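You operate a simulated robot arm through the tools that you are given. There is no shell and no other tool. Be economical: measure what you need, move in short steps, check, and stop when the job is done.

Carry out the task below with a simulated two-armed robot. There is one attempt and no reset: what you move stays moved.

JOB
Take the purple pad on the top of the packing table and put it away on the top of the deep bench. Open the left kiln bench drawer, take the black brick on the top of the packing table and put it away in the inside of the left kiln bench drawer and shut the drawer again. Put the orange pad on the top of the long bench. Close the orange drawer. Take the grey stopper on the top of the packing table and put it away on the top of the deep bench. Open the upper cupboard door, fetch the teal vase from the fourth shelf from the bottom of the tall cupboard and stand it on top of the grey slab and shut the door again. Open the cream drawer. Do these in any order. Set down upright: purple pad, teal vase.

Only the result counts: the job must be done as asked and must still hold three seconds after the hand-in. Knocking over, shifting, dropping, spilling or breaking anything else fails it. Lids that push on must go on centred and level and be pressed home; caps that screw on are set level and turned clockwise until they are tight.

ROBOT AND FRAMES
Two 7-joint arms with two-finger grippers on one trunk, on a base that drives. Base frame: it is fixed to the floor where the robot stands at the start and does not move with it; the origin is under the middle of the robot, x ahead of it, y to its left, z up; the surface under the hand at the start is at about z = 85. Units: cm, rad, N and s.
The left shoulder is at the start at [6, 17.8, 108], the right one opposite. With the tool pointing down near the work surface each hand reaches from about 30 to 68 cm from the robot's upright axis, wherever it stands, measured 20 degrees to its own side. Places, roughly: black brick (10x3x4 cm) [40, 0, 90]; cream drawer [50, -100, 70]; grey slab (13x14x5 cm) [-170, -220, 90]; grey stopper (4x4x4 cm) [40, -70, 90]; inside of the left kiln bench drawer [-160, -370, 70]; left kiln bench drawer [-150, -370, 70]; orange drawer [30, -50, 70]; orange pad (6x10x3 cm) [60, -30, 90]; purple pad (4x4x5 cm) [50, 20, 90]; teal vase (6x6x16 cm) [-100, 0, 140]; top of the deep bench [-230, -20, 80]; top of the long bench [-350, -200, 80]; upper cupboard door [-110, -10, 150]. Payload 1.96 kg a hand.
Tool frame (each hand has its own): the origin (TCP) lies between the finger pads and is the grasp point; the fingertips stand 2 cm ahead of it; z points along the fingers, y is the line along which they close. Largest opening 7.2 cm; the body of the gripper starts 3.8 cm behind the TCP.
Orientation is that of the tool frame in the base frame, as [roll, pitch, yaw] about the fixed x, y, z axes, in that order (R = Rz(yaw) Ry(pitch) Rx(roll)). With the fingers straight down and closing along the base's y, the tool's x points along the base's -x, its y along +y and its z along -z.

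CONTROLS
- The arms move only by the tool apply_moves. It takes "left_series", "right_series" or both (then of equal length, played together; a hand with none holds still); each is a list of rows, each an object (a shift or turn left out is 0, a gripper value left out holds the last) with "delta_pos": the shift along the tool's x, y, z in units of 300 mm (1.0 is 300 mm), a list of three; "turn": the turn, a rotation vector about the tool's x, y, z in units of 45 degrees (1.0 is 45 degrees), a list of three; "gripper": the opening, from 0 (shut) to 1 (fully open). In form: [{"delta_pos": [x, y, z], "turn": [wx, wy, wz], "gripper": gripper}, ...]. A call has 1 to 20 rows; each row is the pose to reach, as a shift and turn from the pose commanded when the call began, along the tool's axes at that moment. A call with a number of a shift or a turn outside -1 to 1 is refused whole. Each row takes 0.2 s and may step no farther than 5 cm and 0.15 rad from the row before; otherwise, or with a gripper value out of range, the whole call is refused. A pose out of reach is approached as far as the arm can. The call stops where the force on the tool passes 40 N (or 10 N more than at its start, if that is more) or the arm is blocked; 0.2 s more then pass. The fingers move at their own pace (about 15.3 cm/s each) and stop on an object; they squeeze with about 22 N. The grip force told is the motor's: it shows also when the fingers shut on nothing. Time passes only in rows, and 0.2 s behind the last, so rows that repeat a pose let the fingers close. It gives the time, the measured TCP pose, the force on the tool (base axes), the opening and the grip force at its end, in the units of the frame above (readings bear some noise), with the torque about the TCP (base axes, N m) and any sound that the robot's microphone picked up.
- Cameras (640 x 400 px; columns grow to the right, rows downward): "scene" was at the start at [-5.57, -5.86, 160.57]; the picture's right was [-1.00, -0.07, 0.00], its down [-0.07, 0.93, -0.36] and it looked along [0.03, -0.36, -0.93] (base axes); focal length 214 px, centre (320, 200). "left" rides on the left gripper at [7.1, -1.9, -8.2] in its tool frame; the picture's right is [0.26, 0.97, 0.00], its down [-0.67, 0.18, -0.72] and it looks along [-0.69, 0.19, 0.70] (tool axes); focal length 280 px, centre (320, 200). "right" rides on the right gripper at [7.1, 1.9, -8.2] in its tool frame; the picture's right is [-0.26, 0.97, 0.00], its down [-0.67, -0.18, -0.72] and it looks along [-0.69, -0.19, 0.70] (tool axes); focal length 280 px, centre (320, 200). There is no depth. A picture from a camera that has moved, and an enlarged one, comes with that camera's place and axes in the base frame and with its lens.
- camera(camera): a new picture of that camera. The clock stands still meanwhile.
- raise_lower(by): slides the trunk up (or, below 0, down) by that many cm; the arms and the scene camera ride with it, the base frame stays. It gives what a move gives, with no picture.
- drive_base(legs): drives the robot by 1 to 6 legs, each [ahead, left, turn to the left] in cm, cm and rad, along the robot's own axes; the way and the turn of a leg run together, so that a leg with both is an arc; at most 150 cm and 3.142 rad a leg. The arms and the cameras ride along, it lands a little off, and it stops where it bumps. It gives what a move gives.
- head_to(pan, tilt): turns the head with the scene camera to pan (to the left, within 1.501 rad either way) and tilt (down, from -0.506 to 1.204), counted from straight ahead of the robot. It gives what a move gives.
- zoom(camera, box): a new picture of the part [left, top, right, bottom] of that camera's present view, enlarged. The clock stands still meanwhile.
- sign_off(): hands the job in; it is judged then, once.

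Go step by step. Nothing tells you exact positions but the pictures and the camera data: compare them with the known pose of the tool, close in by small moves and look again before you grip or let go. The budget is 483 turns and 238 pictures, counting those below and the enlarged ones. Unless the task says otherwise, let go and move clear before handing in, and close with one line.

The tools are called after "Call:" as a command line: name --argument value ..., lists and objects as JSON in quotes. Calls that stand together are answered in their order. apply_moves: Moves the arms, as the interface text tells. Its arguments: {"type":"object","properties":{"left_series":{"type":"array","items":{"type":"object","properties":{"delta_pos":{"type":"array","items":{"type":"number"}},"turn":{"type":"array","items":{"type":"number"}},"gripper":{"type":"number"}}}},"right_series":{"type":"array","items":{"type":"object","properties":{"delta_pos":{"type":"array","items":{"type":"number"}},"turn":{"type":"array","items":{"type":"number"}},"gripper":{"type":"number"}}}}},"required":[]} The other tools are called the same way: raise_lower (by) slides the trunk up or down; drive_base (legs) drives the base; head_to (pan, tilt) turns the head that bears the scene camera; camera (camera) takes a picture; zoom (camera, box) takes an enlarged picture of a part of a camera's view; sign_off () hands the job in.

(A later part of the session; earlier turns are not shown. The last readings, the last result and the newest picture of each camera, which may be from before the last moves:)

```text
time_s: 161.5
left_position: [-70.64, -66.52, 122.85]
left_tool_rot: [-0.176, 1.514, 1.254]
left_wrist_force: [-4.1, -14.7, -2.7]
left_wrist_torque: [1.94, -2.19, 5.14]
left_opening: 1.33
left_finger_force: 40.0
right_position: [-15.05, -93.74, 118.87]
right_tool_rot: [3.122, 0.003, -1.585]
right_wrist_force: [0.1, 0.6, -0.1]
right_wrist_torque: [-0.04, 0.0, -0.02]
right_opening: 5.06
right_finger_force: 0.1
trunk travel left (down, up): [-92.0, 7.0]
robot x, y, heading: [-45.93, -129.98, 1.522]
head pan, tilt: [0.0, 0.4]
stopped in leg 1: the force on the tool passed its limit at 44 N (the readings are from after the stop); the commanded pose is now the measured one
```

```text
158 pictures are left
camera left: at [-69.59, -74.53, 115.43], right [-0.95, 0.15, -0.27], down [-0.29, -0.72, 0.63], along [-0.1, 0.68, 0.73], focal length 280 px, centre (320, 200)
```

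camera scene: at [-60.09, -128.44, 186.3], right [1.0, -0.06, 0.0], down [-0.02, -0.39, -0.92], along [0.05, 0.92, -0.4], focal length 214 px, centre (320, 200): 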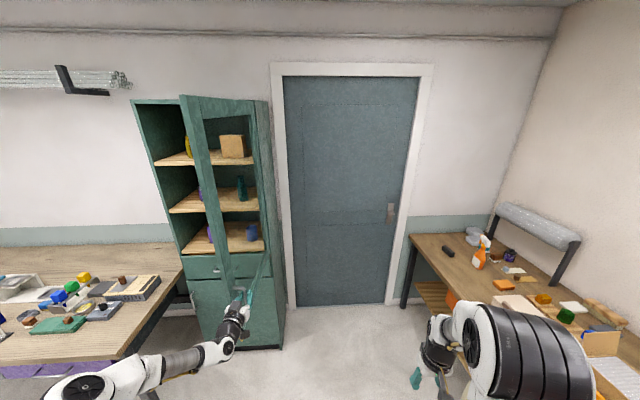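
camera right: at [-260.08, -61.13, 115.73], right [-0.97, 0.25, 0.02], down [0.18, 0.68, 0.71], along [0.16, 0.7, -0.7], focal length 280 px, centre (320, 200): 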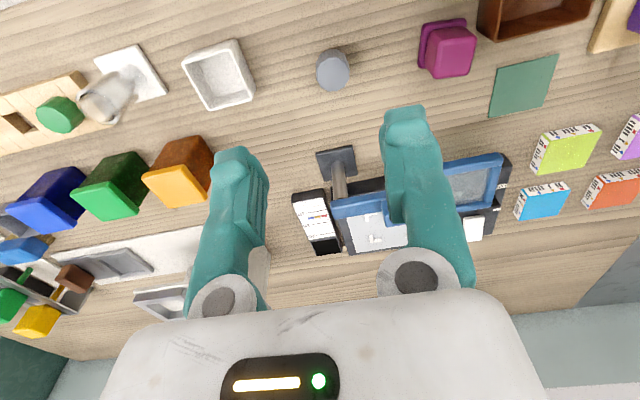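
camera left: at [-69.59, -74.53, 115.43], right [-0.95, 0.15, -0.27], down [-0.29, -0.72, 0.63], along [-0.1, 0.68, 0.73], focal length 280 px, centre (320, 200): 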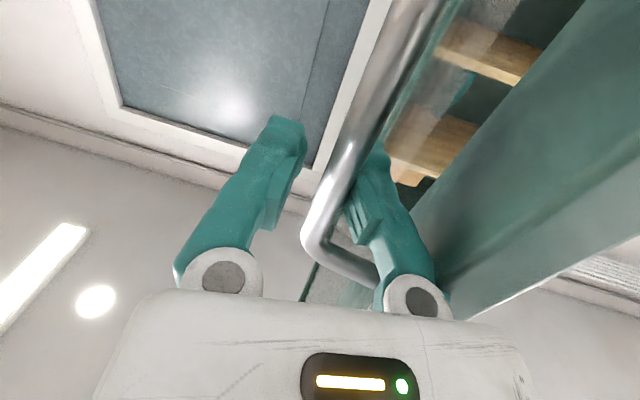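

Call:
apply_moves --left_series '[{"gripper": 0.4}, {"gripper": 0.4}, {"gripper": 0.4}]'

Call:
drive_base --legs '[[-6, 0, 0]]'

Call:
camera --camera "left"

```text
time_s: 162.3
left_position: [-70.09, -66.32, 122.77]
left_tool_rot: [-0.073, 1.521, 1.348]
left_wrist_force: [0.3, 0.8, 0.0]
left_wrist_torque: [-0.01, 0.0, 0.02]
left_opening: 2.89
left_finger_force: 0.0
right_position: [-14.79, -93.52, 118.81]
right_tool_rot: [3.12, 0.002, -1.587]
right_wrist_force: [-0.1, -0.5, 0.4]
right_wrist_torque: [-0.03, 0.05, 0.01]
right_opening: 5.05
right_finger_force: 0.0
trunk travel left (down, up): [-92.0, 7.0]
robot x, y, heading: [-46.09, -129.75, 1.522]
head pan, tilt: [0.0, 0.4]
```

```text
time_s: 163.3
left_position: [-70.55, -71.78, 122.47]
left_tool_rot: [-0.112, 1.526, 1.313]
left_wrist_force: [-0.2, 1.6, 1.5]
left_wrist_torque: [0.04, -0.01, -0.02]
left_opening: 2.89
left_finger_force: 0.1
right_position: [-15.29, -98.82, 118.57]
right_tool_rot: [3.121, -0.004, -1.587]
right_wrist_force: [-0.2, 0.7, 0.1]
right_wrist_torque: [-0.05, 0.02, -0.01]
right_opening: 5.02
right_finger_force: 0.1
trunk travel left (down, up): [-92.0, 7.0]
robot x, y, heading: [-46.57, -135.85, 1.522]
head pan, tilt: [0.0, 0.4]
```

```text
157 pictures are left
camera left: at [-69.72, -79.64, 115.04], right [-0.95, 0.15, -0.27], down [-0.29, -0.71, 0.64], along [-0.09, 0.69, 0.72], focal length 280 px, centre (320, 200)
```

left: 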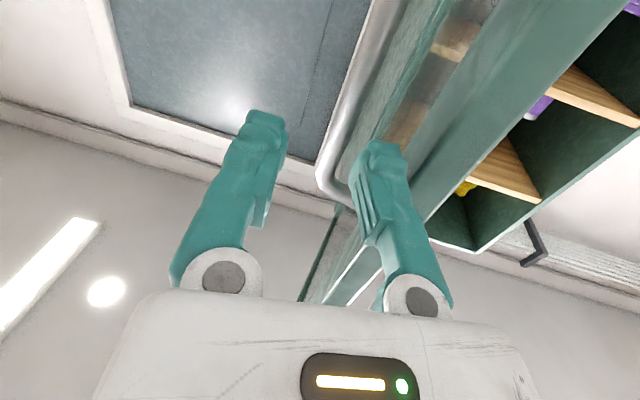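

Call:
drive_base --legs '[[-8, 0, 0], [0, 24, 0]]'

Call:
camera --camera "scene"

```text
time_s: 165.7
left_position: [-95.04, -79.09, 122.93]
left_tool_rot: [-0.064, 1.519, 1.36]
left_wrist_force: [-0.2, -0.8, -0.3]
left_wrist_torque: [-0.03, -0.01, 0.0]
left_opening: 2.88
left_finger_force: 0.0
right_position: [-39.77, -106.17, 118.87]
right_tool_rot: [3.12, 0.003, -1.584]
right_wrist_force: [-0.8, 1.1, 0.2]
right_wrist_torque: [0.03, 0.01, 0.0]
right_opening: 5.06
right_finger_force: 0.1
trunk travel left (down, up): [-92.0, 7.0]
robot x, y, heading: [-70.94, -142.37, 1.523]
head pan, tilt: [0.0, 0.4]
```

```text
156 pictures are left
camera scene: at [-70.46, -139.47, 186.36], right [1.0, -0.05, 0.0], down [-0.02, -0.39, -0.92], along [0.05, 0.92, -0.39], focal length 214 px, centre (320, 200)
```

scene: 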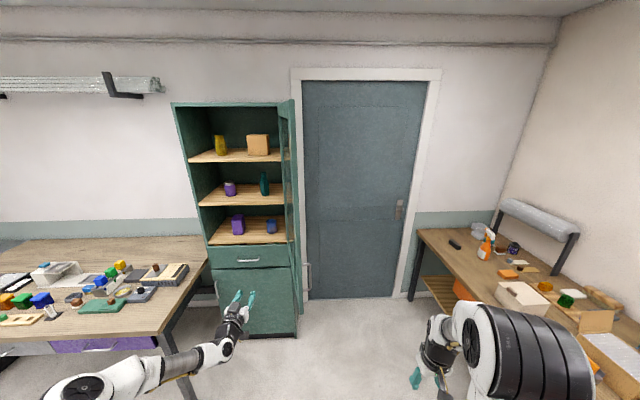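

Call:
drive_base --legs '[[24, 0, 0], [0, -20, 0]]'

Call:
drive_base --legs '[[3, -18, 0]]'

Call:
camera --camera "scene"

```text
time_s: 168.6
left_position: [-76.48, -55.59, 122.74]
left_tool_rot: [-0.13, 1.518, 1.303]
left_wrist_force: [-0.2, 0.0, 0.1]
left_wrist_torque: [-0.03, 0.01, -0.01]
left_opening: 2.9
left_finger_force: 0.1
right_position: [-20.9, -82.37, 118.81]
right_tool_rot: [3.124, 0.001, -1.574]
right_wrist_force: [0.3, -0.2, -0.2]
right_wrist_torque: [0.01, -0.02, 0.0]
right_opening: 5.08
right_finger_force: 0.0
trunk travel left (down, up): [-92.0, 7.0]
robot x, y, heading: [-51.22, -118.74, 1.533]
head pan, tilt: [0.0, 0.4]
```

```text
time_s: 169.6
left_position: [-74.19, -55.73, 122.72]
left_tool_rot: [-0.018, 1.516, 1.456]
left_wrist_force: [-34.9, -20.0, -7.0]
left_wrist_torque: [-0.16, 0.35, 0.08]
left_opening: 0.49
left_finger_force: 0.0
right_position: [-16.74, -81.75, 118.99]
right_tool_rot: [3.122, 0.005, -1.564]
right_wrist_force: [0.8, -0.1, 0.3]
right_wrist_torque: [0.02, 0.07, 0.0]
right_opening: 5.05
right_finger_force: 0.1
trunk travel left (down, up): [-92.0, 7.0]
robot x, y, heading: [-46.92, -118.38, 1.537]
head pan, tilt: [0.0, 0.4]
stopped in leg 1: the force on the tool passed its limit at 50 N (the readings are from after the stop); the commanded pose is now the measured one
```

```text
155 pictures are left
camera scene: at [-47.14, -115.86, 186.35], right [1.0, -0.03, 0.0], down [-0.01, -0.39, -0.92], along [0.03, 0.92, -0.39], focal length 214 px, centre (320, 200)
```

scene: 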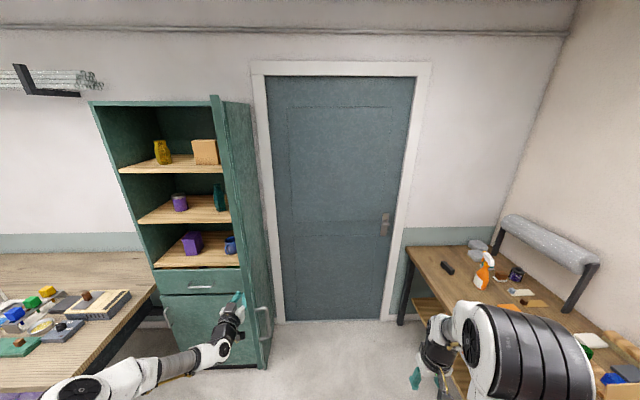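

Call:
drive_base --legs '[[-22, 3, 0], [0, 45, 0], [0, 0, -0.82]]'

Call:
camera --camera "scene"

```text
time_s: 175.8
left_position: [-66.98, -76.82, 122.84]
left_tool_rot: [-0.029, 1.516, 0.589]
left_wrist_force: [-0.4, 0.4, 0.4]
left_wrist_torque: [-0.01, 0.0, 0.02]
left_opening: 2.89
left_finger_force: 0.0
right_position: [-48.79, -136.45, 118.74]
right_tool_rot: [3.121, 0.003, -2.408]
right_wrist_force: [0.6, -0.7, -1.0]
right_wrist_torque: [0.02, 0.01, 0.0]
right_opening: 5.04
right_finger_force: 0.0
trunk travel left (down, up): [-92.0, 7.0]
robot x, y, heading: [-96.44, -138.3, 0.697]
head pan, tilt: [0.0, 0.4]
```

```text
154 pictures are left
camera scene: at [-93.84, -136.59, 186.35], right [0.64, -0.77, 0.0], down [-0.3, -0.25, -0.92], along [0.71, 0.59, -0.39], focal length 214 px, centre (320, 200)
```

scene: 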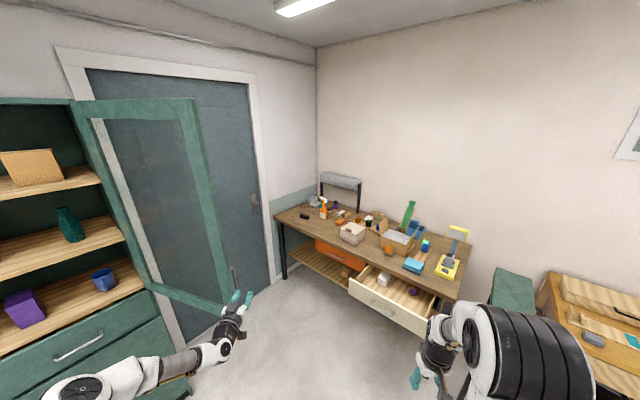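

Call:
apply_moves --left_series '[{"delta_pos": [0, 0.115, -0.066], "turn": [-0.125, 0, 0], "gripper": 1}, {"delta_pos": [0, 0.23, -0.132], "turn": [-0.25, 0, 0]}, {"delta_pos": [0, 0.345, -0.198], "turn": [-0.375, 0, 0]}, {"delta_pos": [0, 0.46, -0.264], "turn": [-0.5, 0, 0]}, {"delta_pos": [0, 0.575, -0.33], "turn": [-0.625, 0, 0]}, {"delta_pos": [0, 0.69, -0.395], "turn": [-0.75, 0, 0]}, {"delta_pos": [0, 0.805, -0.46], "turn": [-0.875, 0, 0]}, {"delta_pos": [0, 0.92, -0.527], "turn": [-1, 0, 0]}]'

Call:
camera --camera "left"

Call:
head_to --pan 0.6 --tilt 0.5

Call:
camera --camera "scene"

```text
time_s: 177.6
left_position: [-95.91, -63.16, 122.11]
left_tool_rot: [-0.815, 1.514, 0.589]
left_wrist_force: [-0.3, 0.6, 0.2]
left_wrist_torque: [0.0, -0.01, 0.01]
left_opening: 7.21
left_finger_force: 0.2
right_position: [-48.73, -136.51, 118.87]
right_tool_rot: [3.121, 0.001, -2.407]
right_wrist_force: [0.0, 0.0, 0.0]
right_wrist_torque: [0.0, -0.02, -0.03]
right_opening: 5.02
right_finger_force: 0.0
trunk travel left (down, up): [-92.0, 7.0]
robot x, y, heading: [-96.14, -138.47, 0.698]
head pan, tilt: [0.0, 0.4]
```

```text
153 pictures are left
camera left: at [-94.82, -71.49, 114.86], right [-0.94, 0.17, -0.3], down [-0.33, -0.7, 0.64], along [-0.1, 0.7, 0.71], focal length 280 px, centre (320, 200)
```

left: 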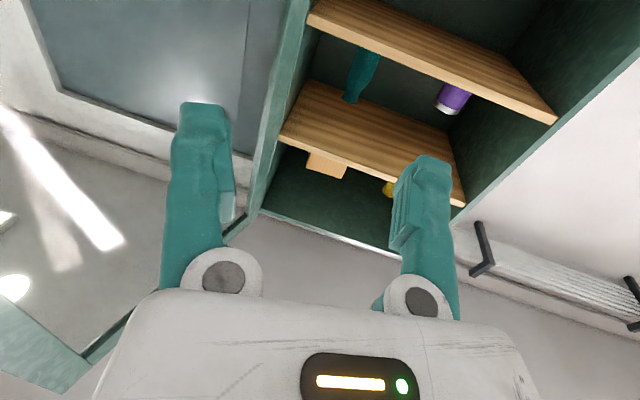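

```text
time_s: 178.6
left_position: [-95.75, -63.37, 122.12]
left_tool_rot: [-0.81, 1.516, 0.593]
left_wrist_force: [0.7, 1.1, -0.3]
left_wrist_torque: [0.01, -0.03, -0.01]
left_opening: 7.19
left_finger_force: 0.0
right_position: [-48.76, -136.56, 118.93]
right_tool_rot: [3.122, 0.0, -2.409]
right_wrist_force: [0.3, -0.6, 0.0]
right_wrist_torque: [-0.01, 0.01, 0.0]
right_opening: 5.05
right_finger_force: 0.1
trunk travel left (down, up): [-92.0, 7.0]
robot x, y, heading: [-96.22, -138.25, 0.7]
head pan, tilt: [0.6, 0.499]
```

```text
152 pictures are left
camera scene: at [-98.45, -133.81, 185.44], right [0.96, -0.27, 0.0], down [-0.13, -0.46, -0.88], along [0.24, 0.84, -0.48], focal length 214 px, centre (320, 200)
```

scene: 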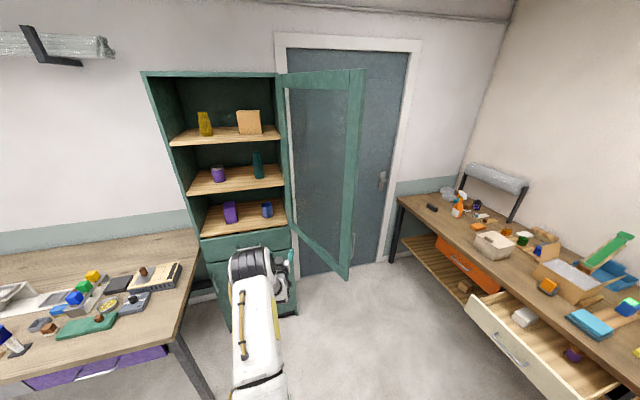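

Call:
raise_lower --by 7

Call:
apply_moves --left_series '[{"delta_pos": [-0.14, 0, 0]}, {"delta_pos": [-0.28, 0, 0]}, {"delta_pos": [-0.42, 0, 0]}]'

Call:
camera --camera "left"

```text
time_s: 179.7
left_position: [-95.82, -63.4, 129.03]
left_tool_rot: [-0.814, 1.516, 0.592]
left_wrist_force: [-0.4, 0.2, -1.3]
left_wrist_torque: [-0.02, 0.01, 0.0]
left_opening: 7.2
left_finger_force: 0.1
right_position: [-48.77, -136.49, 125.93]
right_tool_rot: [3.121, 0.001, -2.406]
right_wrist_force: [-0.8, -0.1, 0.1]
right_wrist_torque: [-0.01, 0.02, -0.02]
right_opening: 5.02
right_finger_force: 0.0
trunk travel left (down, up): [-99.0, 0.0]
robot x, y, heading: [-96.44, -138.26, 0.696]
head pan, tilt: [0.6, 0.499]
```

```text
time_s: 180.5
left_position: [-96.44, -63.85, 141.69]
left_tool_rot: [-0.816, 1.515, 0.589]
left_wrist_force: [0.0, -0.7, 0.3]
left_wrist_torque: [-0.03, 0.0, -0.01]
left_opening: 7.19
left_finger_force: 0.0
right_position: [-48.7, -136.6, 125.78]
right_tool_rot: [3.122, 0.004, -2.409]
right_wrist_force: [-0.1, 0.1, 0.5]
right_wrist_torque: [0.02, 0.02, 0.04]
right_opening: 5.02
right_finger_force: 0.1
trunk travel left (down, up): [-99.0, 0.0]
robot x, y, heading: [-96.18, -138.95, 0.698]
head pan, tilt: [0.6, 0.499]
```

```text
151 pictures are left
camera left: at [-95.41, -72.11, 134.42], right [-0.94, 0.17, -0.3], down [-0.33, -0.69, 0.64], along [-0.1, 0.7, 0.71], focal length 280 px, centre (320, 200)
```

left: 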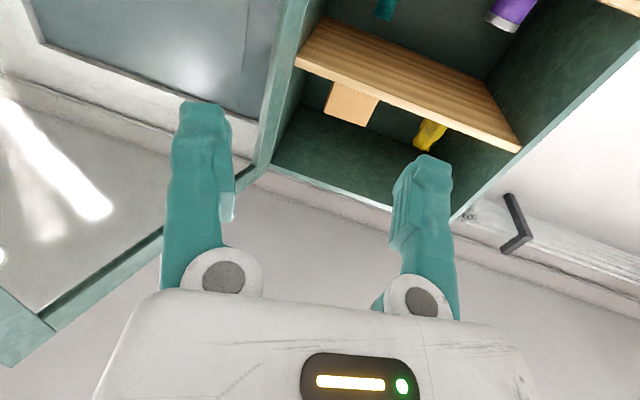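

Call:
drive_base --legs '[[24, 38, 0]]'

Call:
camera --camera "scene"

Call:
camera --camera "left"

```text
time_s: 183.2
left_position: [-101.75, -19.31, 141.76]
left_tool_rot: [-0.786, 1.516, 0.615]
left_wrist_force: [0.3, 0.1, 0.0]
left_wrist_torque: [-0.04, 0.02, -0.01]
left_opening: 7.21
left_finger_force: 0.1
right_position: [-54.12, -91.99, 125.92]
right_tool_rot: [3.117, 0.002, -2.407]
right_wrist_force: [-1.0, -0.8, 0.3]
right_wrist_torque: [0.04, 0.02, -0.01]
right_opening: 5.04
right_finger_force: 0.0
trunk travel left (down, up): [-99.0, 0.0]
robot x, y, heading: [-101.5, -93.92, 0.696]
head pan, tilt: [0.6, 0.499]
```

```text
150 pictures are left
camera scene: at [-103.78, -89.39, 192.45], right [0.96, -0.27, 0.0], down [-0.13, -0.46, -0.88], along [0.24, 0.85, -0.48], focal length 214 px, centre (320, 200)
```

scene: 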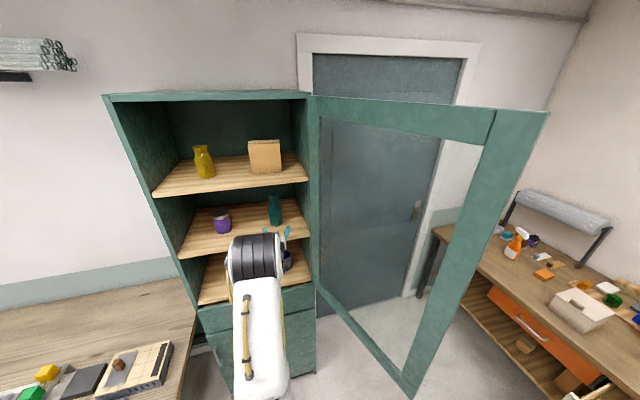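

```text
149 pictures are left
camera left: at [-100.75, -27.52, 134.48], right [-0.94, 0.17, -0.3], down [-0.33, -0.7, 0.64], along [-0.1, 0.7, 0.71], focal length 280 px, centre (320, 200)
```

left: 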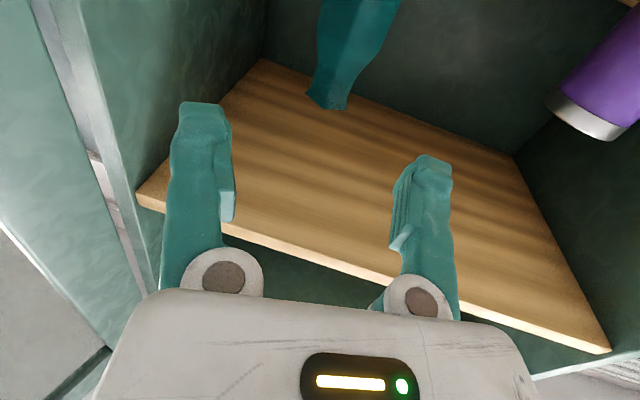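

Call:
raise_lower --by -2

Call:
drive_base --legs '[[-1.9, 1.6, 0], [6.2, 5.2, 0]]'

Call:
camera --camera "left"

Call:
zoom --camera "scene" --box '[200, 160, 360, 290]'

```text
time_s: 183.9
left_position: [-101.75, -19.28, 139.61]
left_tool_rot: [-0.806, 1.516, 0.596]
left_wrist_force: [-0.1, -0.3, -0.2]
left_wrist_torque: [0.01, -0.01, 0.0]
left_opening: 7.19
left_finger_force: 0.0
right_position: [-54.09, -91.87, 123.84]
right_tool_rot: [3.122, 0.002, -2.407]
right_wrist_force: [-0.4, 0.0, -0.1]
right_wrist_torque: [0.0, -0.01, -0.01]
right_opening: 5.03
right_finger_force: 0.0
trunk travel left (down, up): [-97.0, 2.0]
robot x, y, heading: [-101.61, -94.08, 0.692]
head pan, tilt: [0.6, 0.499]
```

```text
time_s: 185.4
left_position: [-102.48, -11.78, 139.99]
left_tool_rot: [-0.72, 1.514, 0.679]
left_wrist_force: [0.2, -0.9, -0.3]
left_wrist_torque: [-0.01, 0.0, 0.04]
left_opening: 7.19
left_finger_force: 0.0
right_position: [-54.81, -84.38, 123.83]
right_tool_rot: [3.116, 0.004, -2.407]
right_wrist_force: [-0.2, -0.5, -0.4]
right_wrist_torque: [0.07, 0.02, 0.01]
right_opening: 5.06
right_finger_force: 0.1
trunk travel left (down, up): [-97.0, 2.0]
robot x, y, heading: [-102.67, -85.71, 0.693]
head pan, tilt: [0.6, 0.499]
```

```text
148 pictures are left
camera left: at [-101.47, -19.98, 132.73], right [-0.94, 0.17, -0.3], down [-0.33, -0.7, 0.64], along [-0.1, 0.7, 0.71], focal length 280 px, centre (320, 200)
```

left: 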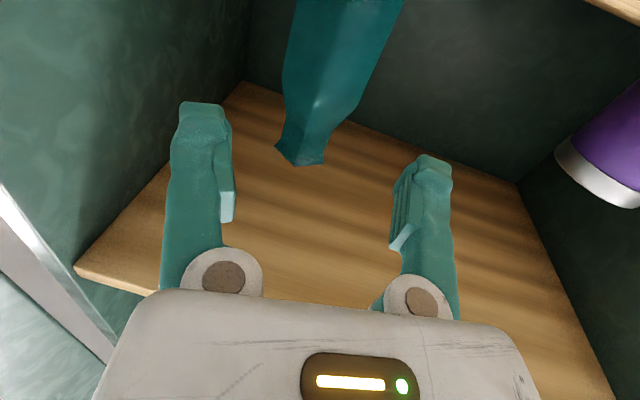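

```text
3.08 times, centred on (280, 225) of scene
camera zoom: at [-104.53, -82.04, 190.47], right [0.96, -0.27, 0.0], down [-0.13, -0.46, -0.88], along [0.24, 0.85, -0.47], focal length 660 px, centre (443, 123)
```

zoom: 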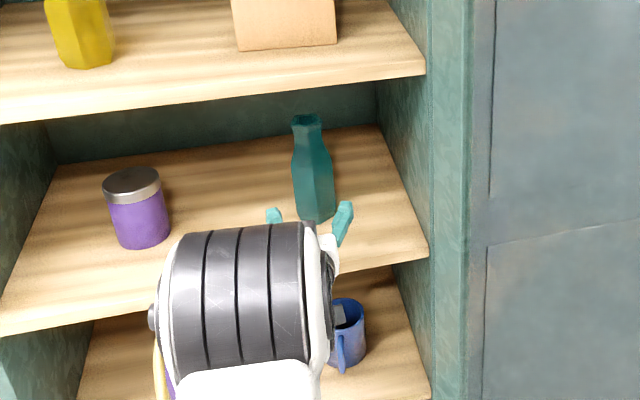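

Call:
apply_moves --left_series '[{"delta_pos": [0, 0.02, 0.08]}, {"delta_pos": [0, 0.02, 0.17]}, {"delta_pos": [0, 0.02, 0.25]}]'

Call:
camera --camera "left"

Call:
zoom --camera "scene" --box '[200, 160, 360, 290]'

```text
time_s: 186.2
left_position: [-102.18, -4.33, 140.09]
left_tool_rot: [-0.931, 1.517, 0.473]
left_wrist_force: [-4.3, -49.1, 23.4]
left_wrist_torque: [-5.84, 0.3, -0.57]
left_opening: 7.22
left_finger_force: 0.1
right_position: [-55.1, -84.16, 123.84]
right_tool_rot: [3.119, 0.004, -2.407]
right_wrist_force: [0.1, 1.3, -0.6]
right_wrist_torque: [-0.09, -0.01, 0.03]
right_opening: 5.05
right_finger_force: 0.1
trunk travel left (down, up): [-97.0, 2.0]
robot x, y, heading: [-102.65, -85.96, 0.695]
head pan, tilt: [0.6, 0.499]
stopped in row 3 (left hand): the force on the tool passed its limit at 97 N (the readings are from after the stop); the commanded pose is now the measured one
```

```text
146 pictures are left
camera left: at [-101.28, -12.59, 132.83], right [-0.94, 0.17, -0.3], down [-0.33, -0.69, 0.64], along [-0.1, 0.7, 0.7], focal length 280 px, centre (320, 200)
```

left: 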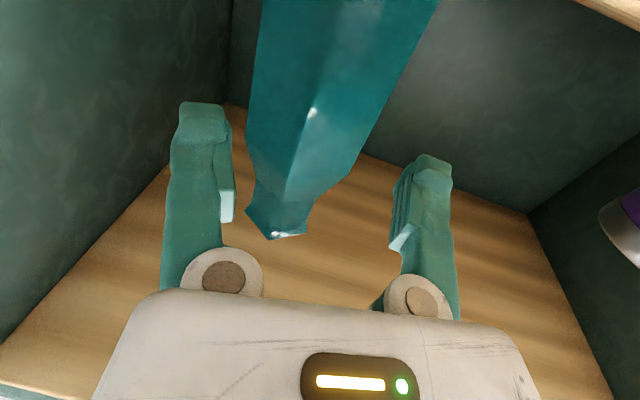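

```text
3.08 times, centred on (280, 225) of scene
camera zoom: at [-104.86, -81.68, 190.45], right [0.96, -0.27, 0.0], down [-0.13, -0.46, -0.88], along [0.24, 0.85, -0.48], focal length 660 px, centre (443, 123)
```

zoom: 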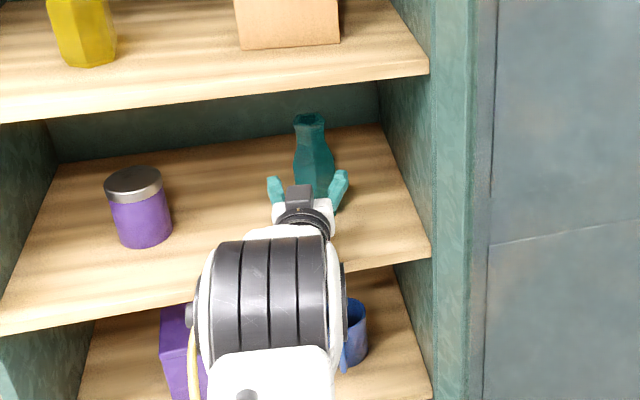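

Call:
apply_moves --left_series '[{"delta_pos": [0, 0, -0.1]}, {"delta_pos": [0, 0, -0.25]}, {"delta_pos": [-0.04, 0, -0.35]}, {"delta_pos": [-0.08, 0, -0.4], "turn": [0, 0.16, 0]}, {"delta_pos": [-0.08, 0, -0.4], "turn": [0, 0.32, 0]}, {"delta_pos": [-0.08, 0, -0.4], "turn": [0, 0.48, 0]}, {"delta_pos": [-0.08, 0, -0.4], "turn": [0, 0.64, 0]}, {"delta_pos": [-0.08, 0, -0.4], "turn": [0, 0.75, 0]}]'

Call:
camera --camera "left"

```text
time_s: 188.0
left_position: [-104.34, -15.91, 141.92]
left_tool_rot: [-3.063, 1.009, -1.673]
left_wrist_force: [-0.1, 0.2, 0.1]
left_wrist_torque: [-0.01, -0.02, -0.02]
left_opening: 7.2
left_finger_force: 0.0
right_position: [-55.0, -83.94, 123.81]
right_tool_rot: [3.121, 0.002, -2.407]
right_wrist_force: [0.1, 0.6, 0.5]
right_wrist_torque: [0.02, 0.02, -0.01]
right_opening: 5.04
right_finger_force: 0.1
trunk travel left (down, up): [-97.0, 2.0]
robot x, y, heading: [-102.67, -85.55, 0.697]
head pan, tilt: [0.6, 0.499]
```

```text
144 pictures are left
camera left: at [-104.05, -26.83, 140.37], right [-0.96, 0.02, -0.26], down [-0.26, -0.21, 0.94], along [-0.03, 0.98, 0.21], focal length 280 px, centre (320, 200)
```

left: 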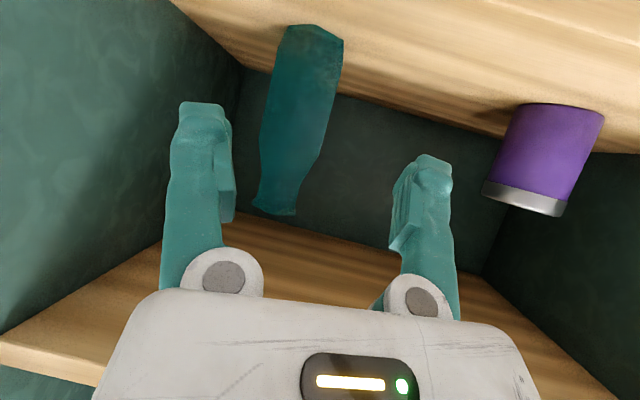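

Call:
apply_moves --left_series '[{"delta_pos": [-0.06, -0.031, 0.11]}, {"delta_pos": [-0.12, -0.031, 0.22]}, {"delta_pos": [-0.17, -0.031, 0.31]}]'

Call:
camera --camera "left"

```text
time_s: 188.8
left_position: [-101.74, -5.64, 141.01]
left_tool_rot: [-3.061, 1.01, -1.672]
left_wrist_force: [0.1, -0.7, 0.4]
left_wrist_torque: [0.01, -0.02, 0.0]
left_opening: 7.21
left_finger_force: 0.1
right_position: [-55.06, -83.86, 123.9]
right_tool_rot: [3.121, 0.002, -2.407]
right_wrist_force: [-0.6, 0.2, -0.4]
right_wrist_torque: [0.02, -0.03, 0.01]
right_opening: 5.03
right_finger_force: 0.1
trunk travel left (down, up): [-97.0, 2.0]
robot x, y, heading: [-102.78, -85.75, 0.693]
head pan, tilt: [0.6, 0.499]
```

```text
143 pictures are left
camera left: at [-101.46, -16.52, 139.51], right [-0.96, 0.02, -0.26], down [-0.26, -0.21, 0.94], along [-0.03, 0.98, 0.21], focal length 280 px, centre (320, 200)
```

left: 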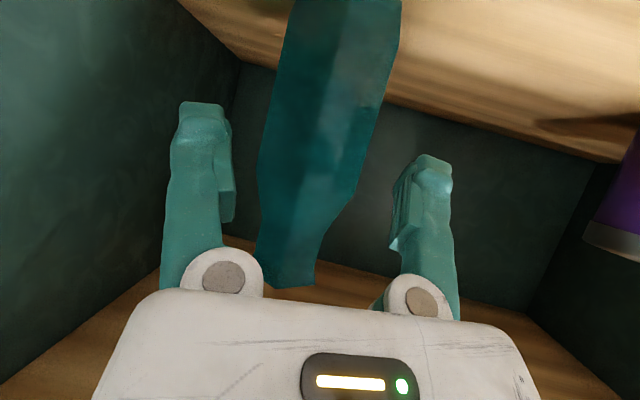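

Call:
apply_moves --left_series '[{"delta_pos": [-0.04, 0, 0.07]}, {"delta_pos": [-0.08, 0, 0.15]}]'

Call:
camera --camera "left"

```text
time_s: 189.4
left_position: [-100.72, -0.33, 140.66]
left_tool_rot: [-3.064, 1.01, -1.674]
left_wrist_force: [-0.6, -0.4, 0.5]
left_wrist_torque: [0.01, 0.02, -0.01]
left_opening: 7.19
left_finger_force: 0.1
right_position: [-55.07, -83.72, 123.75]
right_tool_rot: [3.118, 0.001, -2.407]
right_wrist_force: [-0.7, 0.2, 0.8]
right_wrist_torque: [-0.03, -0.01, -0.01]
right_opening: 5.06
right_finger_force: 0.1
trunk travel left (down, up): [-97.0, 2.0]
robot x, y, heading: [-102.96, -86.11, 0.697]
head pan, tilt: [0.6, 0.499]
```

```text
142 pictures are left
camera left: at [-100.51, -11.28, 138.98], right [-0.96, 0.02, -0.26], down [-0.26, -0.21, 0.94], along [-0.03, 0.98, 0.21], focal length 280 px, centre (320, 200)
```

left: 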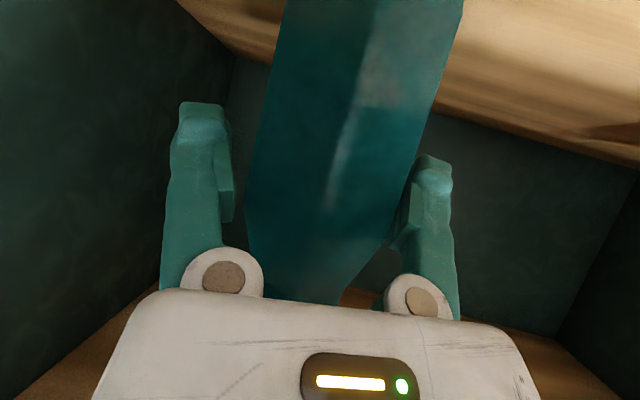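

Call:
apply_moves --left_series '[{"gripper": 0.6}, {"gripper": 0}, {"gripper": 0}, {"gripper": 0}]'

Call:
camera --camera "left"

```text
time_s: 190.4
left_position: [-100.81, -0.57, 140.64]
left_tool_rot: [-3.061, 1.012, -1.674]
left_wrist_force: [-0.4, 0.7, -0.1]
left_wrist_torque: [-0.04, -0.08, -0.01]
left_opening: 5.46
left_finger_force: 22.0
right_position: [-55.04, -83.93, 123.86]
right_tool_rot: [3.124, 0.001, -2.407]
right_wrist_force: [0.0, -0.3, -0.1]
right_wrist_torque: [-0.02, -0.01, -0.01]
right_opening: 5.03
right_finger_force: 0.0
trunk travel left (down, up): [-97.0, 2.0]
robot x, y, heading: [-102.42, -85.93, 0.697]
head pan, tilt: [0.6, 0.499]
```

```text
141 pictures are left
camera left: at [-100.49, -11.5, 139.06], right [-0.96, 0.02, -0.26], down [-0.26, -0.21, 0.94], along [-0.03, 0.98, 0.21], focal length 280 px, centre (320, 200)
```

left: 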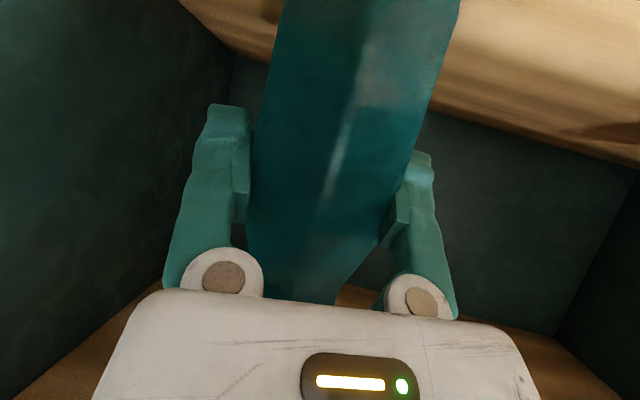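

Call:
apply_moves --left_series '[{"delta_pos": [-0.04, -0.002, -0.026]}, {"delta_pos": [-0.084, -0.004, -0.053]}]'

Call:
drive_base --legs '[[-8, -7.5, 0], [-17, -16, 0]]'

Call:
camera --camera "scene"

Call:
camera --camera "left"

```text
time_s: 191.0
left_position: [-100.86, -0.78, 143.77]
left_tool_rot: [-3.063, 1.012, -1.673]
left_wrist_force: [-0.3, -0.5, -3.0]
left_wrist_torque: [-0.02, -0.02, -0.02]
left_opening: 5.47
left_finger_force: 22.1
right_position: [-55.08, -83.83, 123.9]
right_tool_rot: [3.121, 0.001, -2.406]
right_wrist_force: [-0.3, -0.7, -0.5]
right_wrist_torque: [-0.05, -0.03, -0.01]
right_opening: 5.04
right_finger_force: 0.1
trunk travel left (down, up): [-97.0, 2.0]
robot x, y, heading: [-102.72, -85.82, 0.692]
head pan, tilt: [0.6, 0.499]
```

```text
time_s: 193.6
left_position: [-104.86, -34.7, 143.54]
left_tool_rot: [-3.063, 1.006, -1.675]
left_wrist_force: [-0.4, 1.5, -4.1]
left_wrist_torque: [-0.01, 0.05, 0.01]
left_opening: 5.46
left_finger_force: 21.6
right_position: [-59.18, -118.01, 123.85]
right_tool_rot: [3.123, 0.002, -2.407]
right_wrist_force: [0.1, 0.4, -0.6]
right_wrist_torque: [-0.01, -0.03, 0.0]
right_opening: 5.04
right_finger_force: 0.0
trunk travel left (down, up): [-97.0, 2.0]
robot x, y, heading: [-106.64, -120.07, 0.694]
head pan, tilt: [0.6, 0.499]
```

```text
140 pictures are left
camera scene: at [-108.81, -115.12, 190.42], right [0.96, -0.27, 0.0], down [-0.13, -0.46, -0.88], along [0.24, 0.84, -0.48], focal length 214 px, centre (320, 200)
```

scene: 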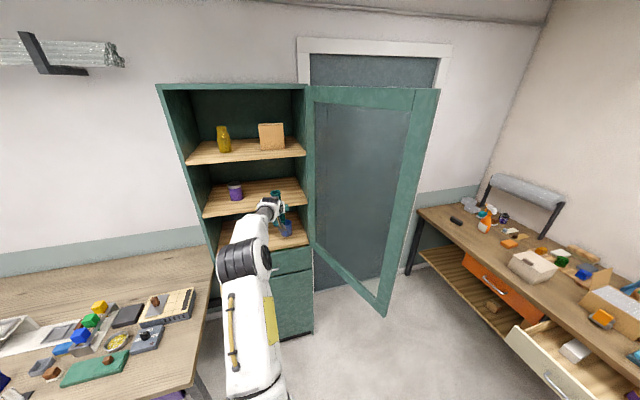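

```text
139 pictures are left
camera left: at [-104.6, -45.64, 142.01], right [-0.96, 0.02, -0.26], down [-0.26, -0.2, 0.94], along [-0.03, 0.98, 0.2], focal length 280 px, centre (320, 200)
```

left: 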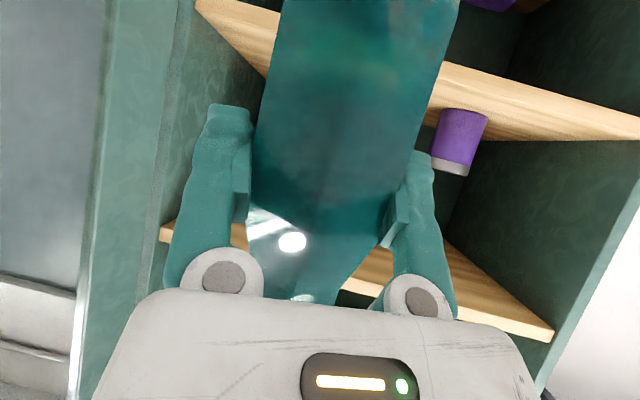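

Call:
drive_base --legs '[[-8.1, -16.6, 0]]'

Call:
apply_moves --left_series '[{"delta_pos": [0.055, -0.107, -0.08], "turn": [0.081, 0.004, 0.051]}, {"delta_pos": [0.11, -0.214, -0.16], "turn": [0.162, 0.008, 0.102]}, {"delta_pos": [0.165, -0.321, -0.24], "turn": [0.243, 0.012, 0.153]}, {"delta_pos": [0.22, -0.428, -0.32], "turn": [0.324, 0.016, 0.204]}, {"delta_pos": [0.275, -0.535, -0.4], "turn": [0.405, 0.02, 0.255]}, {"delta_pos": [0.33, -0.642, -0.48], "turn": [0.487, 0.025, 0.306]}, {"delta_pos": [0.385, -0.75, -0.56], "turn": [0.568, 0.029, 0.357]}, {"delta_pos": [0.44, -0.857, -0.64], "turn": [0.649, 0.033, 0.408]}, {"delta_pos": [0.496, -0.964, -0.72], "turn": [0.73, 0.037, 0.459]}]'

Call:
camera --camera "scene"

```text
time_s: 195.1
left_position: [-100.88, -52.72, 143.57]
left_tool_rot: [-3.062, 1.007, -1.668]
left_wrist_force: [-0.1, 1.0, -2.2]
left_wrist_torque: [0.01, -0.04, 0.02]
left_opening: 5.44
left_finger_force: 21.9
right_position: [-54.61, -135.76, 123.81]
right_tool_rot: [3.123, 0.001, -2.402]
right_wrist_force: [0.8, 0.3, 0.5]
right_wrist_torque: [-0.02, 0.01, 0.0]
right_opening: 5.03
right_finger_force: 0.0
trunk travel left (down, up): [-97.0, 2.0]
robot x, y, heading: [-102.25, -138.46, 0.701]
head pan, tilt: [0.6, 0.499]
```

```text
time_s: 197.1
left_position: [-76.53, -83.77, 143.79]
left_tool_rot: [-3.069, 1.01, -2.351]
left_wrist_force: [0.2, 0.1, -2.8]
left_wrist_torque: [0.01, -0.02, 0.01]
left_opening: 5.43
left_finger_force: 21.4
right_position: [-54.47, -136.29, 123.89]
right_tool_rot: [3.118, 0.003, -2.403]
right_wrist_force: [-0.1, -0.5, -0.1]
right_wrist_torque: [0.02, 0.02, 0.0]
right_opening: 5.03
right_finger_force: 0.0
trunk travel left (down, up): [-97.0, 2.0]
robot x, y, heading: [-101.72, -138.08, 0.697]
head pan, tilt: [0.6, 0.499]
```

```text
138 pictures are left
camera scene: at [-104.14, -133.71, 190.44], right [0.96, -0.27, 0.0], down [-0.13, -0.46, -0.88], along [0.23, 0.85, -0.48], focal length 214 px, centre (320, 200)
```

scene: 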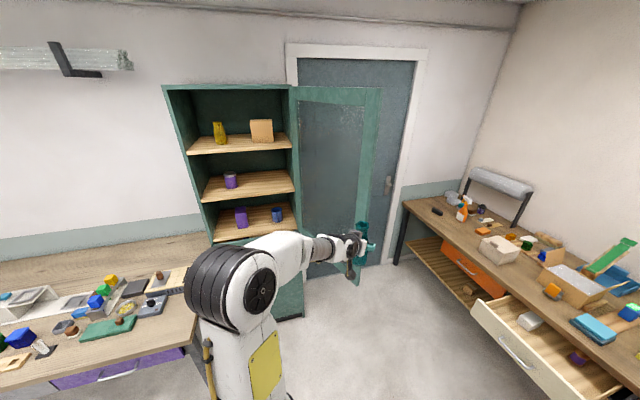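

Call:
drive_base --legs '[[0, 0, 1.2], [0, 0, 1.24]]'

Call:
head_to --pan 0.4 --tilt 0.6

Call:
camera --camera "scene"

```text
time_s: 203.6
left_position: [-156.72, -164.13, 143.68]
left_tool_rot: [-3.066, 1.009, 0.1]
left_wrist_force: [-0.2, 0.2, -2.6]
left_wrist_torque: [0.02, -0.04, -0.02]
left_opening: 5.41
left_finger_force: 22.0
right_position: [-140.21, -109.46, 123.74]
right_tool_rot: [3.118, 0.001, 0.048]
right_wrist_force: [-0.4, 0.0, 0.3]
right_wrist_torque: [0.03, -0.02, 0.0]
right_opening: 5.01
right_finger_force: 0.1
trunk travel left (down, up): [-97.0, 2.0]
robot x, y, heading: [-102.12, -138.22, -3.138]
head pan, tilt: [0.6, 0.499]
```

```text
time_s: 204.3
left_position: [-156.61, -164.17, 143.65]
left_tool_rot: [-3.065, 1.01, 0.099]
left_wrist_force: [0.2, 1.1, -2.6]
left_wrist_torque: [0.0, -0.03, 0.02]
left_opening: 5.42
left_finger_force: 22.0
right_position: [-140.27, -109.46, 123.83]
right_tool_rot: [3.12, 0.0, 0.047]
right_wrist_force: [0.2, -0.2, 0.3]
right_wrist_torque: [-0.03, -0.03, -0.01]
right_opening: 5.05
right_finger_force: 0.0
trunk travel left (down, up): [-97.0, 2.0]
robot x, y, heading: [-101.83, -138.04, -3.134]
head pan, tilt: [0.4, 0.6]
```

```text
137 pictures are left
camera scene: at [-104.27, -142.02, 189.53], right [-0.4, 0.92, 0.0], down [0.52, 0.22, -0.83], along [-0.76, -0.33, -0.56], focal length 214 px, centre (320, 200)
```

scene: 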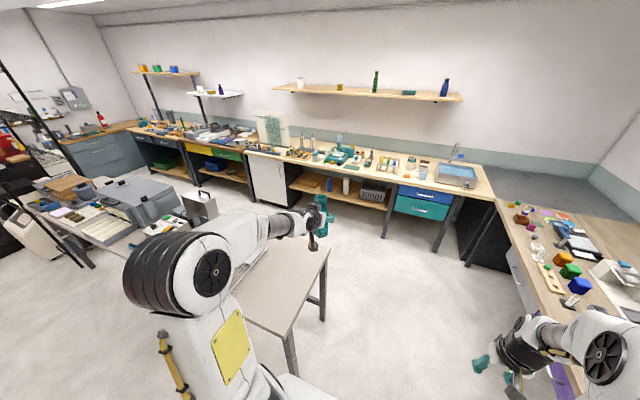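

Call:
head_to --pan 1.1 --tilt 0.5

Call:
camera --camera "scene"

```text
time_s: 205.4
left_position: [-156.77, -164.12, 143.74]
left_tool_rot: [-3.065, 1.009, 0.098]
left_wrist_force: [-0.2, 0.6, -3.0]
left_wrist_torque: [-0.01, -0.06, -0.01]
left_opening: 5.4
left_finger_force: 22.3
right_position: [-140.18, -109.58, 123.88]
right_tool_rot: [3.122, 0.003, 0.047]
right_wrist_force: [-0.1, -0.1, 0.7]
right_wrist_torque: [-0.03, 0.01, -0.01]
right_opening: 5.05
right_finger_force: 0.1
trunk travel left (down, up): [-97.0, 2.0]
robot x, y, heading: [-102.19, -138.35, -3.134]
head pan, tilt: [1.1, 0.499]
```

```text
136 pictures are left
camera scene: at [-100.24, -146.63, 190.44], right [-0.89, 0.45, 0.0], down [0.21, 0.43, -0.88], along [-0.39, -0.79, -0.48], focal length 214 px, centre (320, 200)
```

scene: 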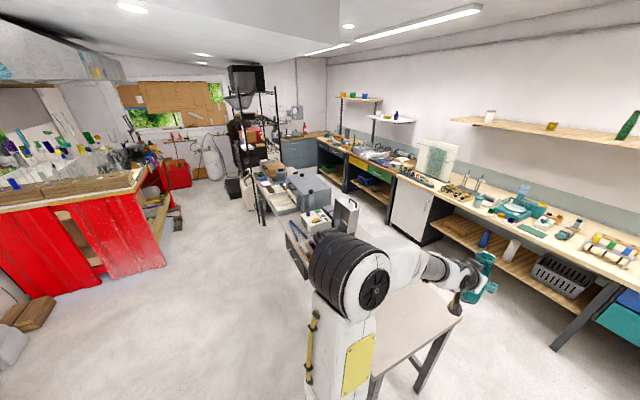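

Call:
drive_base --legs '[[-10, 0, 0], [0, 45, 0]]'

Call:
head_to --pan 0.2 --tilt 0.8

Call:
camera --camera "scene"

Call:
camera --camera "right"

```text
time_s: 208.9
left_position: [-146.73, -209.22, 143.74]
left_tool_rot: [-3.07, 1.009, 0.086]
left_wrist_force: [-0.5, -0.2, -2.9]
left_wrist_torque: [0.01, -0.02, 0.03]
left_opening: 5.42
left_finger_force: 22.3
right_position: [-129.49, -154.75, 123.75]
right_tool_rot: [3.119, 0.002, 0.035]
right_wrist_force: [0.6, 0.0, -0.7]
right_wrist_torque: [-0.01, -0.05, 0.01]
right_opening: 5.04
right_finger_force: 0.0
trunk travel left (down, up): [-97.0, 2.0]
robot x, y, heading: [-91.55, -184.22, 3.135]
head pan, tilt: [1.1, 0.499]
```

```text
time_s: 210.1
left_position: [-146.64, -209.21, 143.79]
left_tool_rot: [-3.065, 1.009, 0.088]
left_wrist_force: [-0.6, -0.2, -2.5]
left_wrist_torque: [0.03, -0.02, 0.03]
left_opening: 5.4
left_finger_force: 21.7
right_position: [-129.5, -154.98, 123.82]
right_tool_rot: [3.119, 0.004, 0.035]
right_wrist_force: [-0.9, 0.6, 0.8]
right_wrist_torque: [-0.05, -0.02, 0.0]
right_opening: 5.06
right_finger_force: 0.2
trunk travel left (down, up): [-97.0, 2.0]
robot x, y, heading: [-91.63, -184.12, 3.137]
head pan, tilt: [0.201, 0.799]
```

```text
135 pictures are left
camera scene: at [-93.75, -185.98, 187.84], right [-0.2, 0.98, 0.0], down [0.7, 0.14, -0.7], along [-0.68, -0.14, -0.72], focal length 214 px, centre (320, 200)
```

scene: 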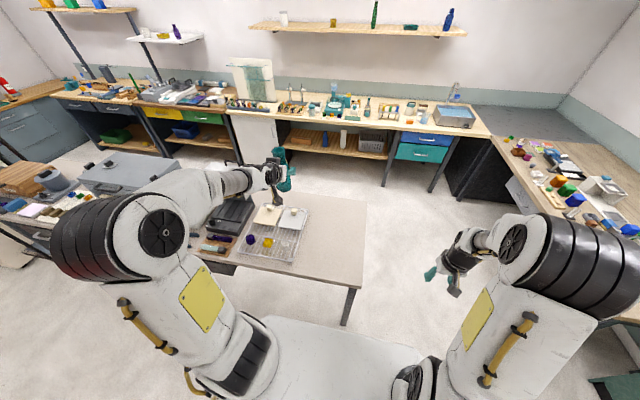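

```text
134 pictures are left
camera right: at [-122.39, -156.5, 132.1], right [-0.23, -0.97, 0.02], down [-0.68, 0.17, 0.71], along [-0.7, 0.15, -0.7], focal length 280 px, centre (320, 200)
```

right: 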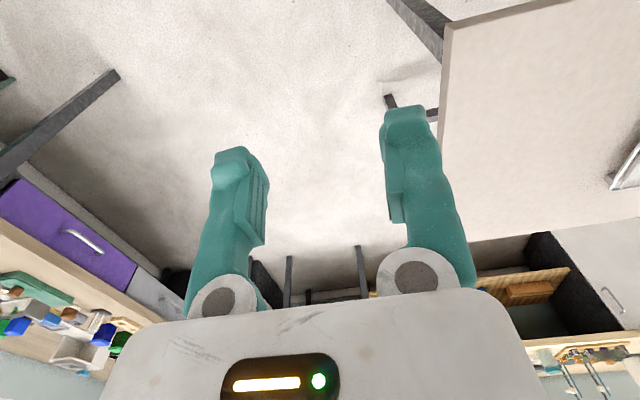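

Call:
zoom --camera "scene" --box '[160, 160, 380, 300]'

Call:
camera --camera "left"

```text
2.86 times, centred on (270, 230) of scene
camera zoom: at [-93.75, -185.98, 187.84], right [-0.2, 0.98, 0.0], down [0.7, 0.14, -0.7], along [-0.68, -0.14, -0.72], focal length 613 px, centre (463, 114)
```

zoom: 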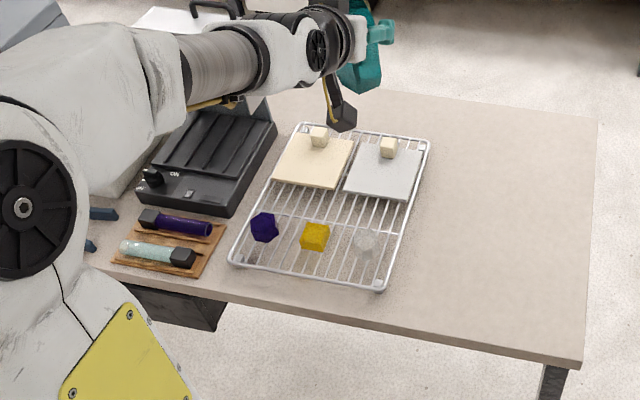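

```text
132 pictures are left
camera left: at [-135.88, -207.05, 142.21], right [0.16, -0.95, -0.26], down [0.25, -0.22, 0.94], along [-0.95, -0.22, 0.21], focal length 280 px, centre (320, 200)
```

left: 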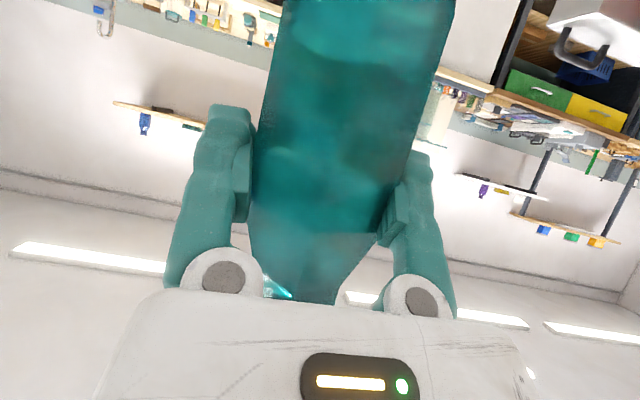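

Call:
drive_base --legs '[[5, 9.4, 0]]'

Call:
apply_moves --right_series '[{"delta_pos": [0.08, -0.12, 0]}, {"delta_pos": [0.13, -0.24, 0]}, {"delta_pos": [0.17, -0.35, 0]}]'

Call:
raise_lower --by -25

Call:
camera --camera "scene"

```text
time_s: 211.3
left_position: [-151.61, -218.58, 143.93]
left_tool_rot: [-3.071, 1.011, 0.082]
left_wrist_force: [-0.8, -0.3, -3.5]
left_wrist_torque: [0.01, -0.03, 0.0]
left_opening: 5.38
left_finger_force: 22.0
right_position: [-134.38, -164.28, 123.8]
right_tool_rot: [3.118, 0.002, 0.035]
right_wrist_force: [0.3, -0.1, 0.6]
right_wrist_torque: [-0.03, 0.0, 0.02]
right_opening: 5.05
right_finger_force: 0.1
trunk travel left (down, up): [-97.0, 2.0]
robot x, y, heading: [-97.01, -193.76, 3.137]
head pan, tilt: [0.201, 0.799]
```

```text
time_s: 212.1
left_position: [-151.85, -218.95, 143.65]
left_tool_rot: [-3.064, 1.009, 0.088]
left_wrist_force: [0.4, -0.3, -2.8]
left_wrist_torque: [-0.01, -0.01, -0.01]
left_opening: 5.39
left_finger_force: 21.7
right_position: [-130.0, -154.05, 123.76]
right_tool_rot: [3.12, 0.0, 0.035]
right_wrist_force: [-1.0, 1.0, -0.1]
right_wrist_torque: [-0.04, 0.0, 0.0]
right_opening: 5.03
right_finger_force: 0.1
trunk travel left (down, up): [-97.0, 2.0]
robot x, y, heading: [-96.91, -193.82, 3.137]
head pan, tilt: [0.201, 0.799]
```

```text
time_s: 214.7
left_position: [-151.7, -218.93, 118.82]
left_tool_rot: [-3.066, 1.011, 0.087]
left_wrist_force: [-0.4, 0.2, -3.3]
left_wrist_torque: [0.02, -0.06, 0.01]
left_opening: 5.42
left_finger_force: 21.7
right_position: [-129.66, -154.08, 98.83]
right_tool_rot: [3.122, 0.001, 0.037]
right_wrist_force: [0.1, 0.0, 0.2]
right_wrist_torque: [-0.01, -0.02, -0.01]
right_opening: 5.02
right_finger_force: 0.2
trunk travel left (down, up): [-72.0, 27.0]
robot x, y, heading: [-96.69, -194.08, 3.142]
head pan, tilt: [0.201, 0.799]
```

```text
131 pictures are left
camera scene: at [-98.84, -195.66, 162.85], right [-0.2, 0.98, 0.0], down [0.7, 0.14, -0.7], along [-0.68, -0.14, -0.72], focal length 214 px, centre (320, 200)
```

scene: 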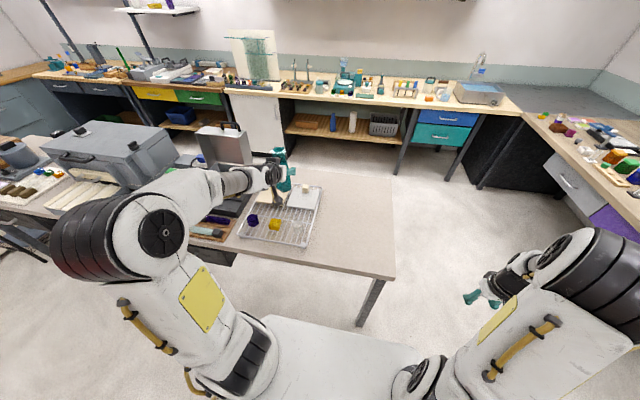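

Call:
apply_moves --left_series '[{"delta_pos": [-0.084, -0.008, 0.134]}, {"delta_pos": [-0.168, -0.015, 0.268]}, {"delta_pos": [-0.252, -0.023, 0.403]}]'

Call:
zoom --camera "scene" --box '[200, 130, 360, 260]'

Call:
camera --camera "left"

```text
time_s: 215.5
left_position: [-165.91, -218.52, 118.62]
left_tool_rot: [-3.068, 1.008, 0.086]
left_wrist_force: [0.4, -0.3, -3.0]
left_wrist_torque: [-0.02, 0.0, 0.0]
left_opening: 5.41
left_finger_force: 21.8
right_position: [-129.9, -154.08, 98.73]
right_tool_rot: [3.122, 0.0, 0.034]
right_wrist_force: [-0.1, -0.8, -0.4]
right_wrist_torque: [0.01, 0.0, -0.01]
right_opening: 5.04
right_finger_force: 0.1
trunk travel left (down, up): [-72.0, 27.0]
robot x, y, heading: [-96.71, -193.79, 3.138]
head pan, tilt: [0.201, 0.799]
```

```text
3.08 times, centred on (280, 195) of scene
camera zoom: at [-99.07, -195.65, 162.84], right [-0.2, 0.98, 0.0], down [0.7, 0.14, -0.7], along [-0.68, -0.14, -0.72], focal length 660 px, centre (443, 215)
```

zoom: 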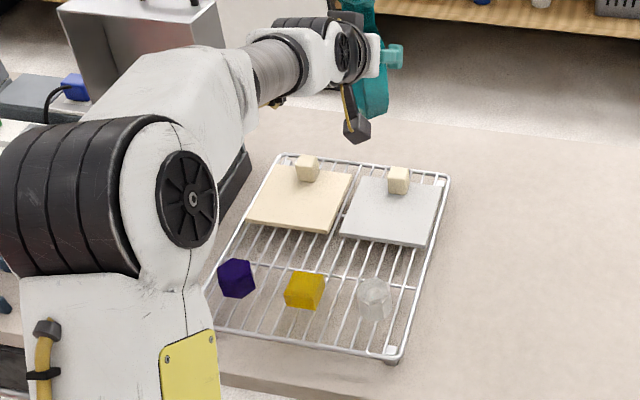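

```text
129 pictures are left
camera left: at [-155.08, -216.32, 117.25], right [0.16, -0.95, -0.26], down [0.25, -0.21, 0.94], along [-0.95, -0.22, 0.2], focal length 280 px, centre (320, 200)
```

left: 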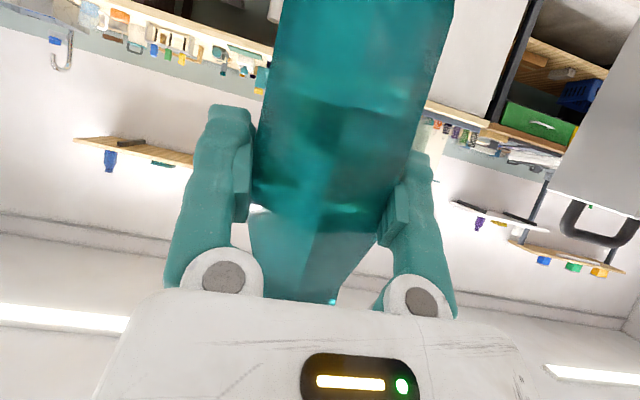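

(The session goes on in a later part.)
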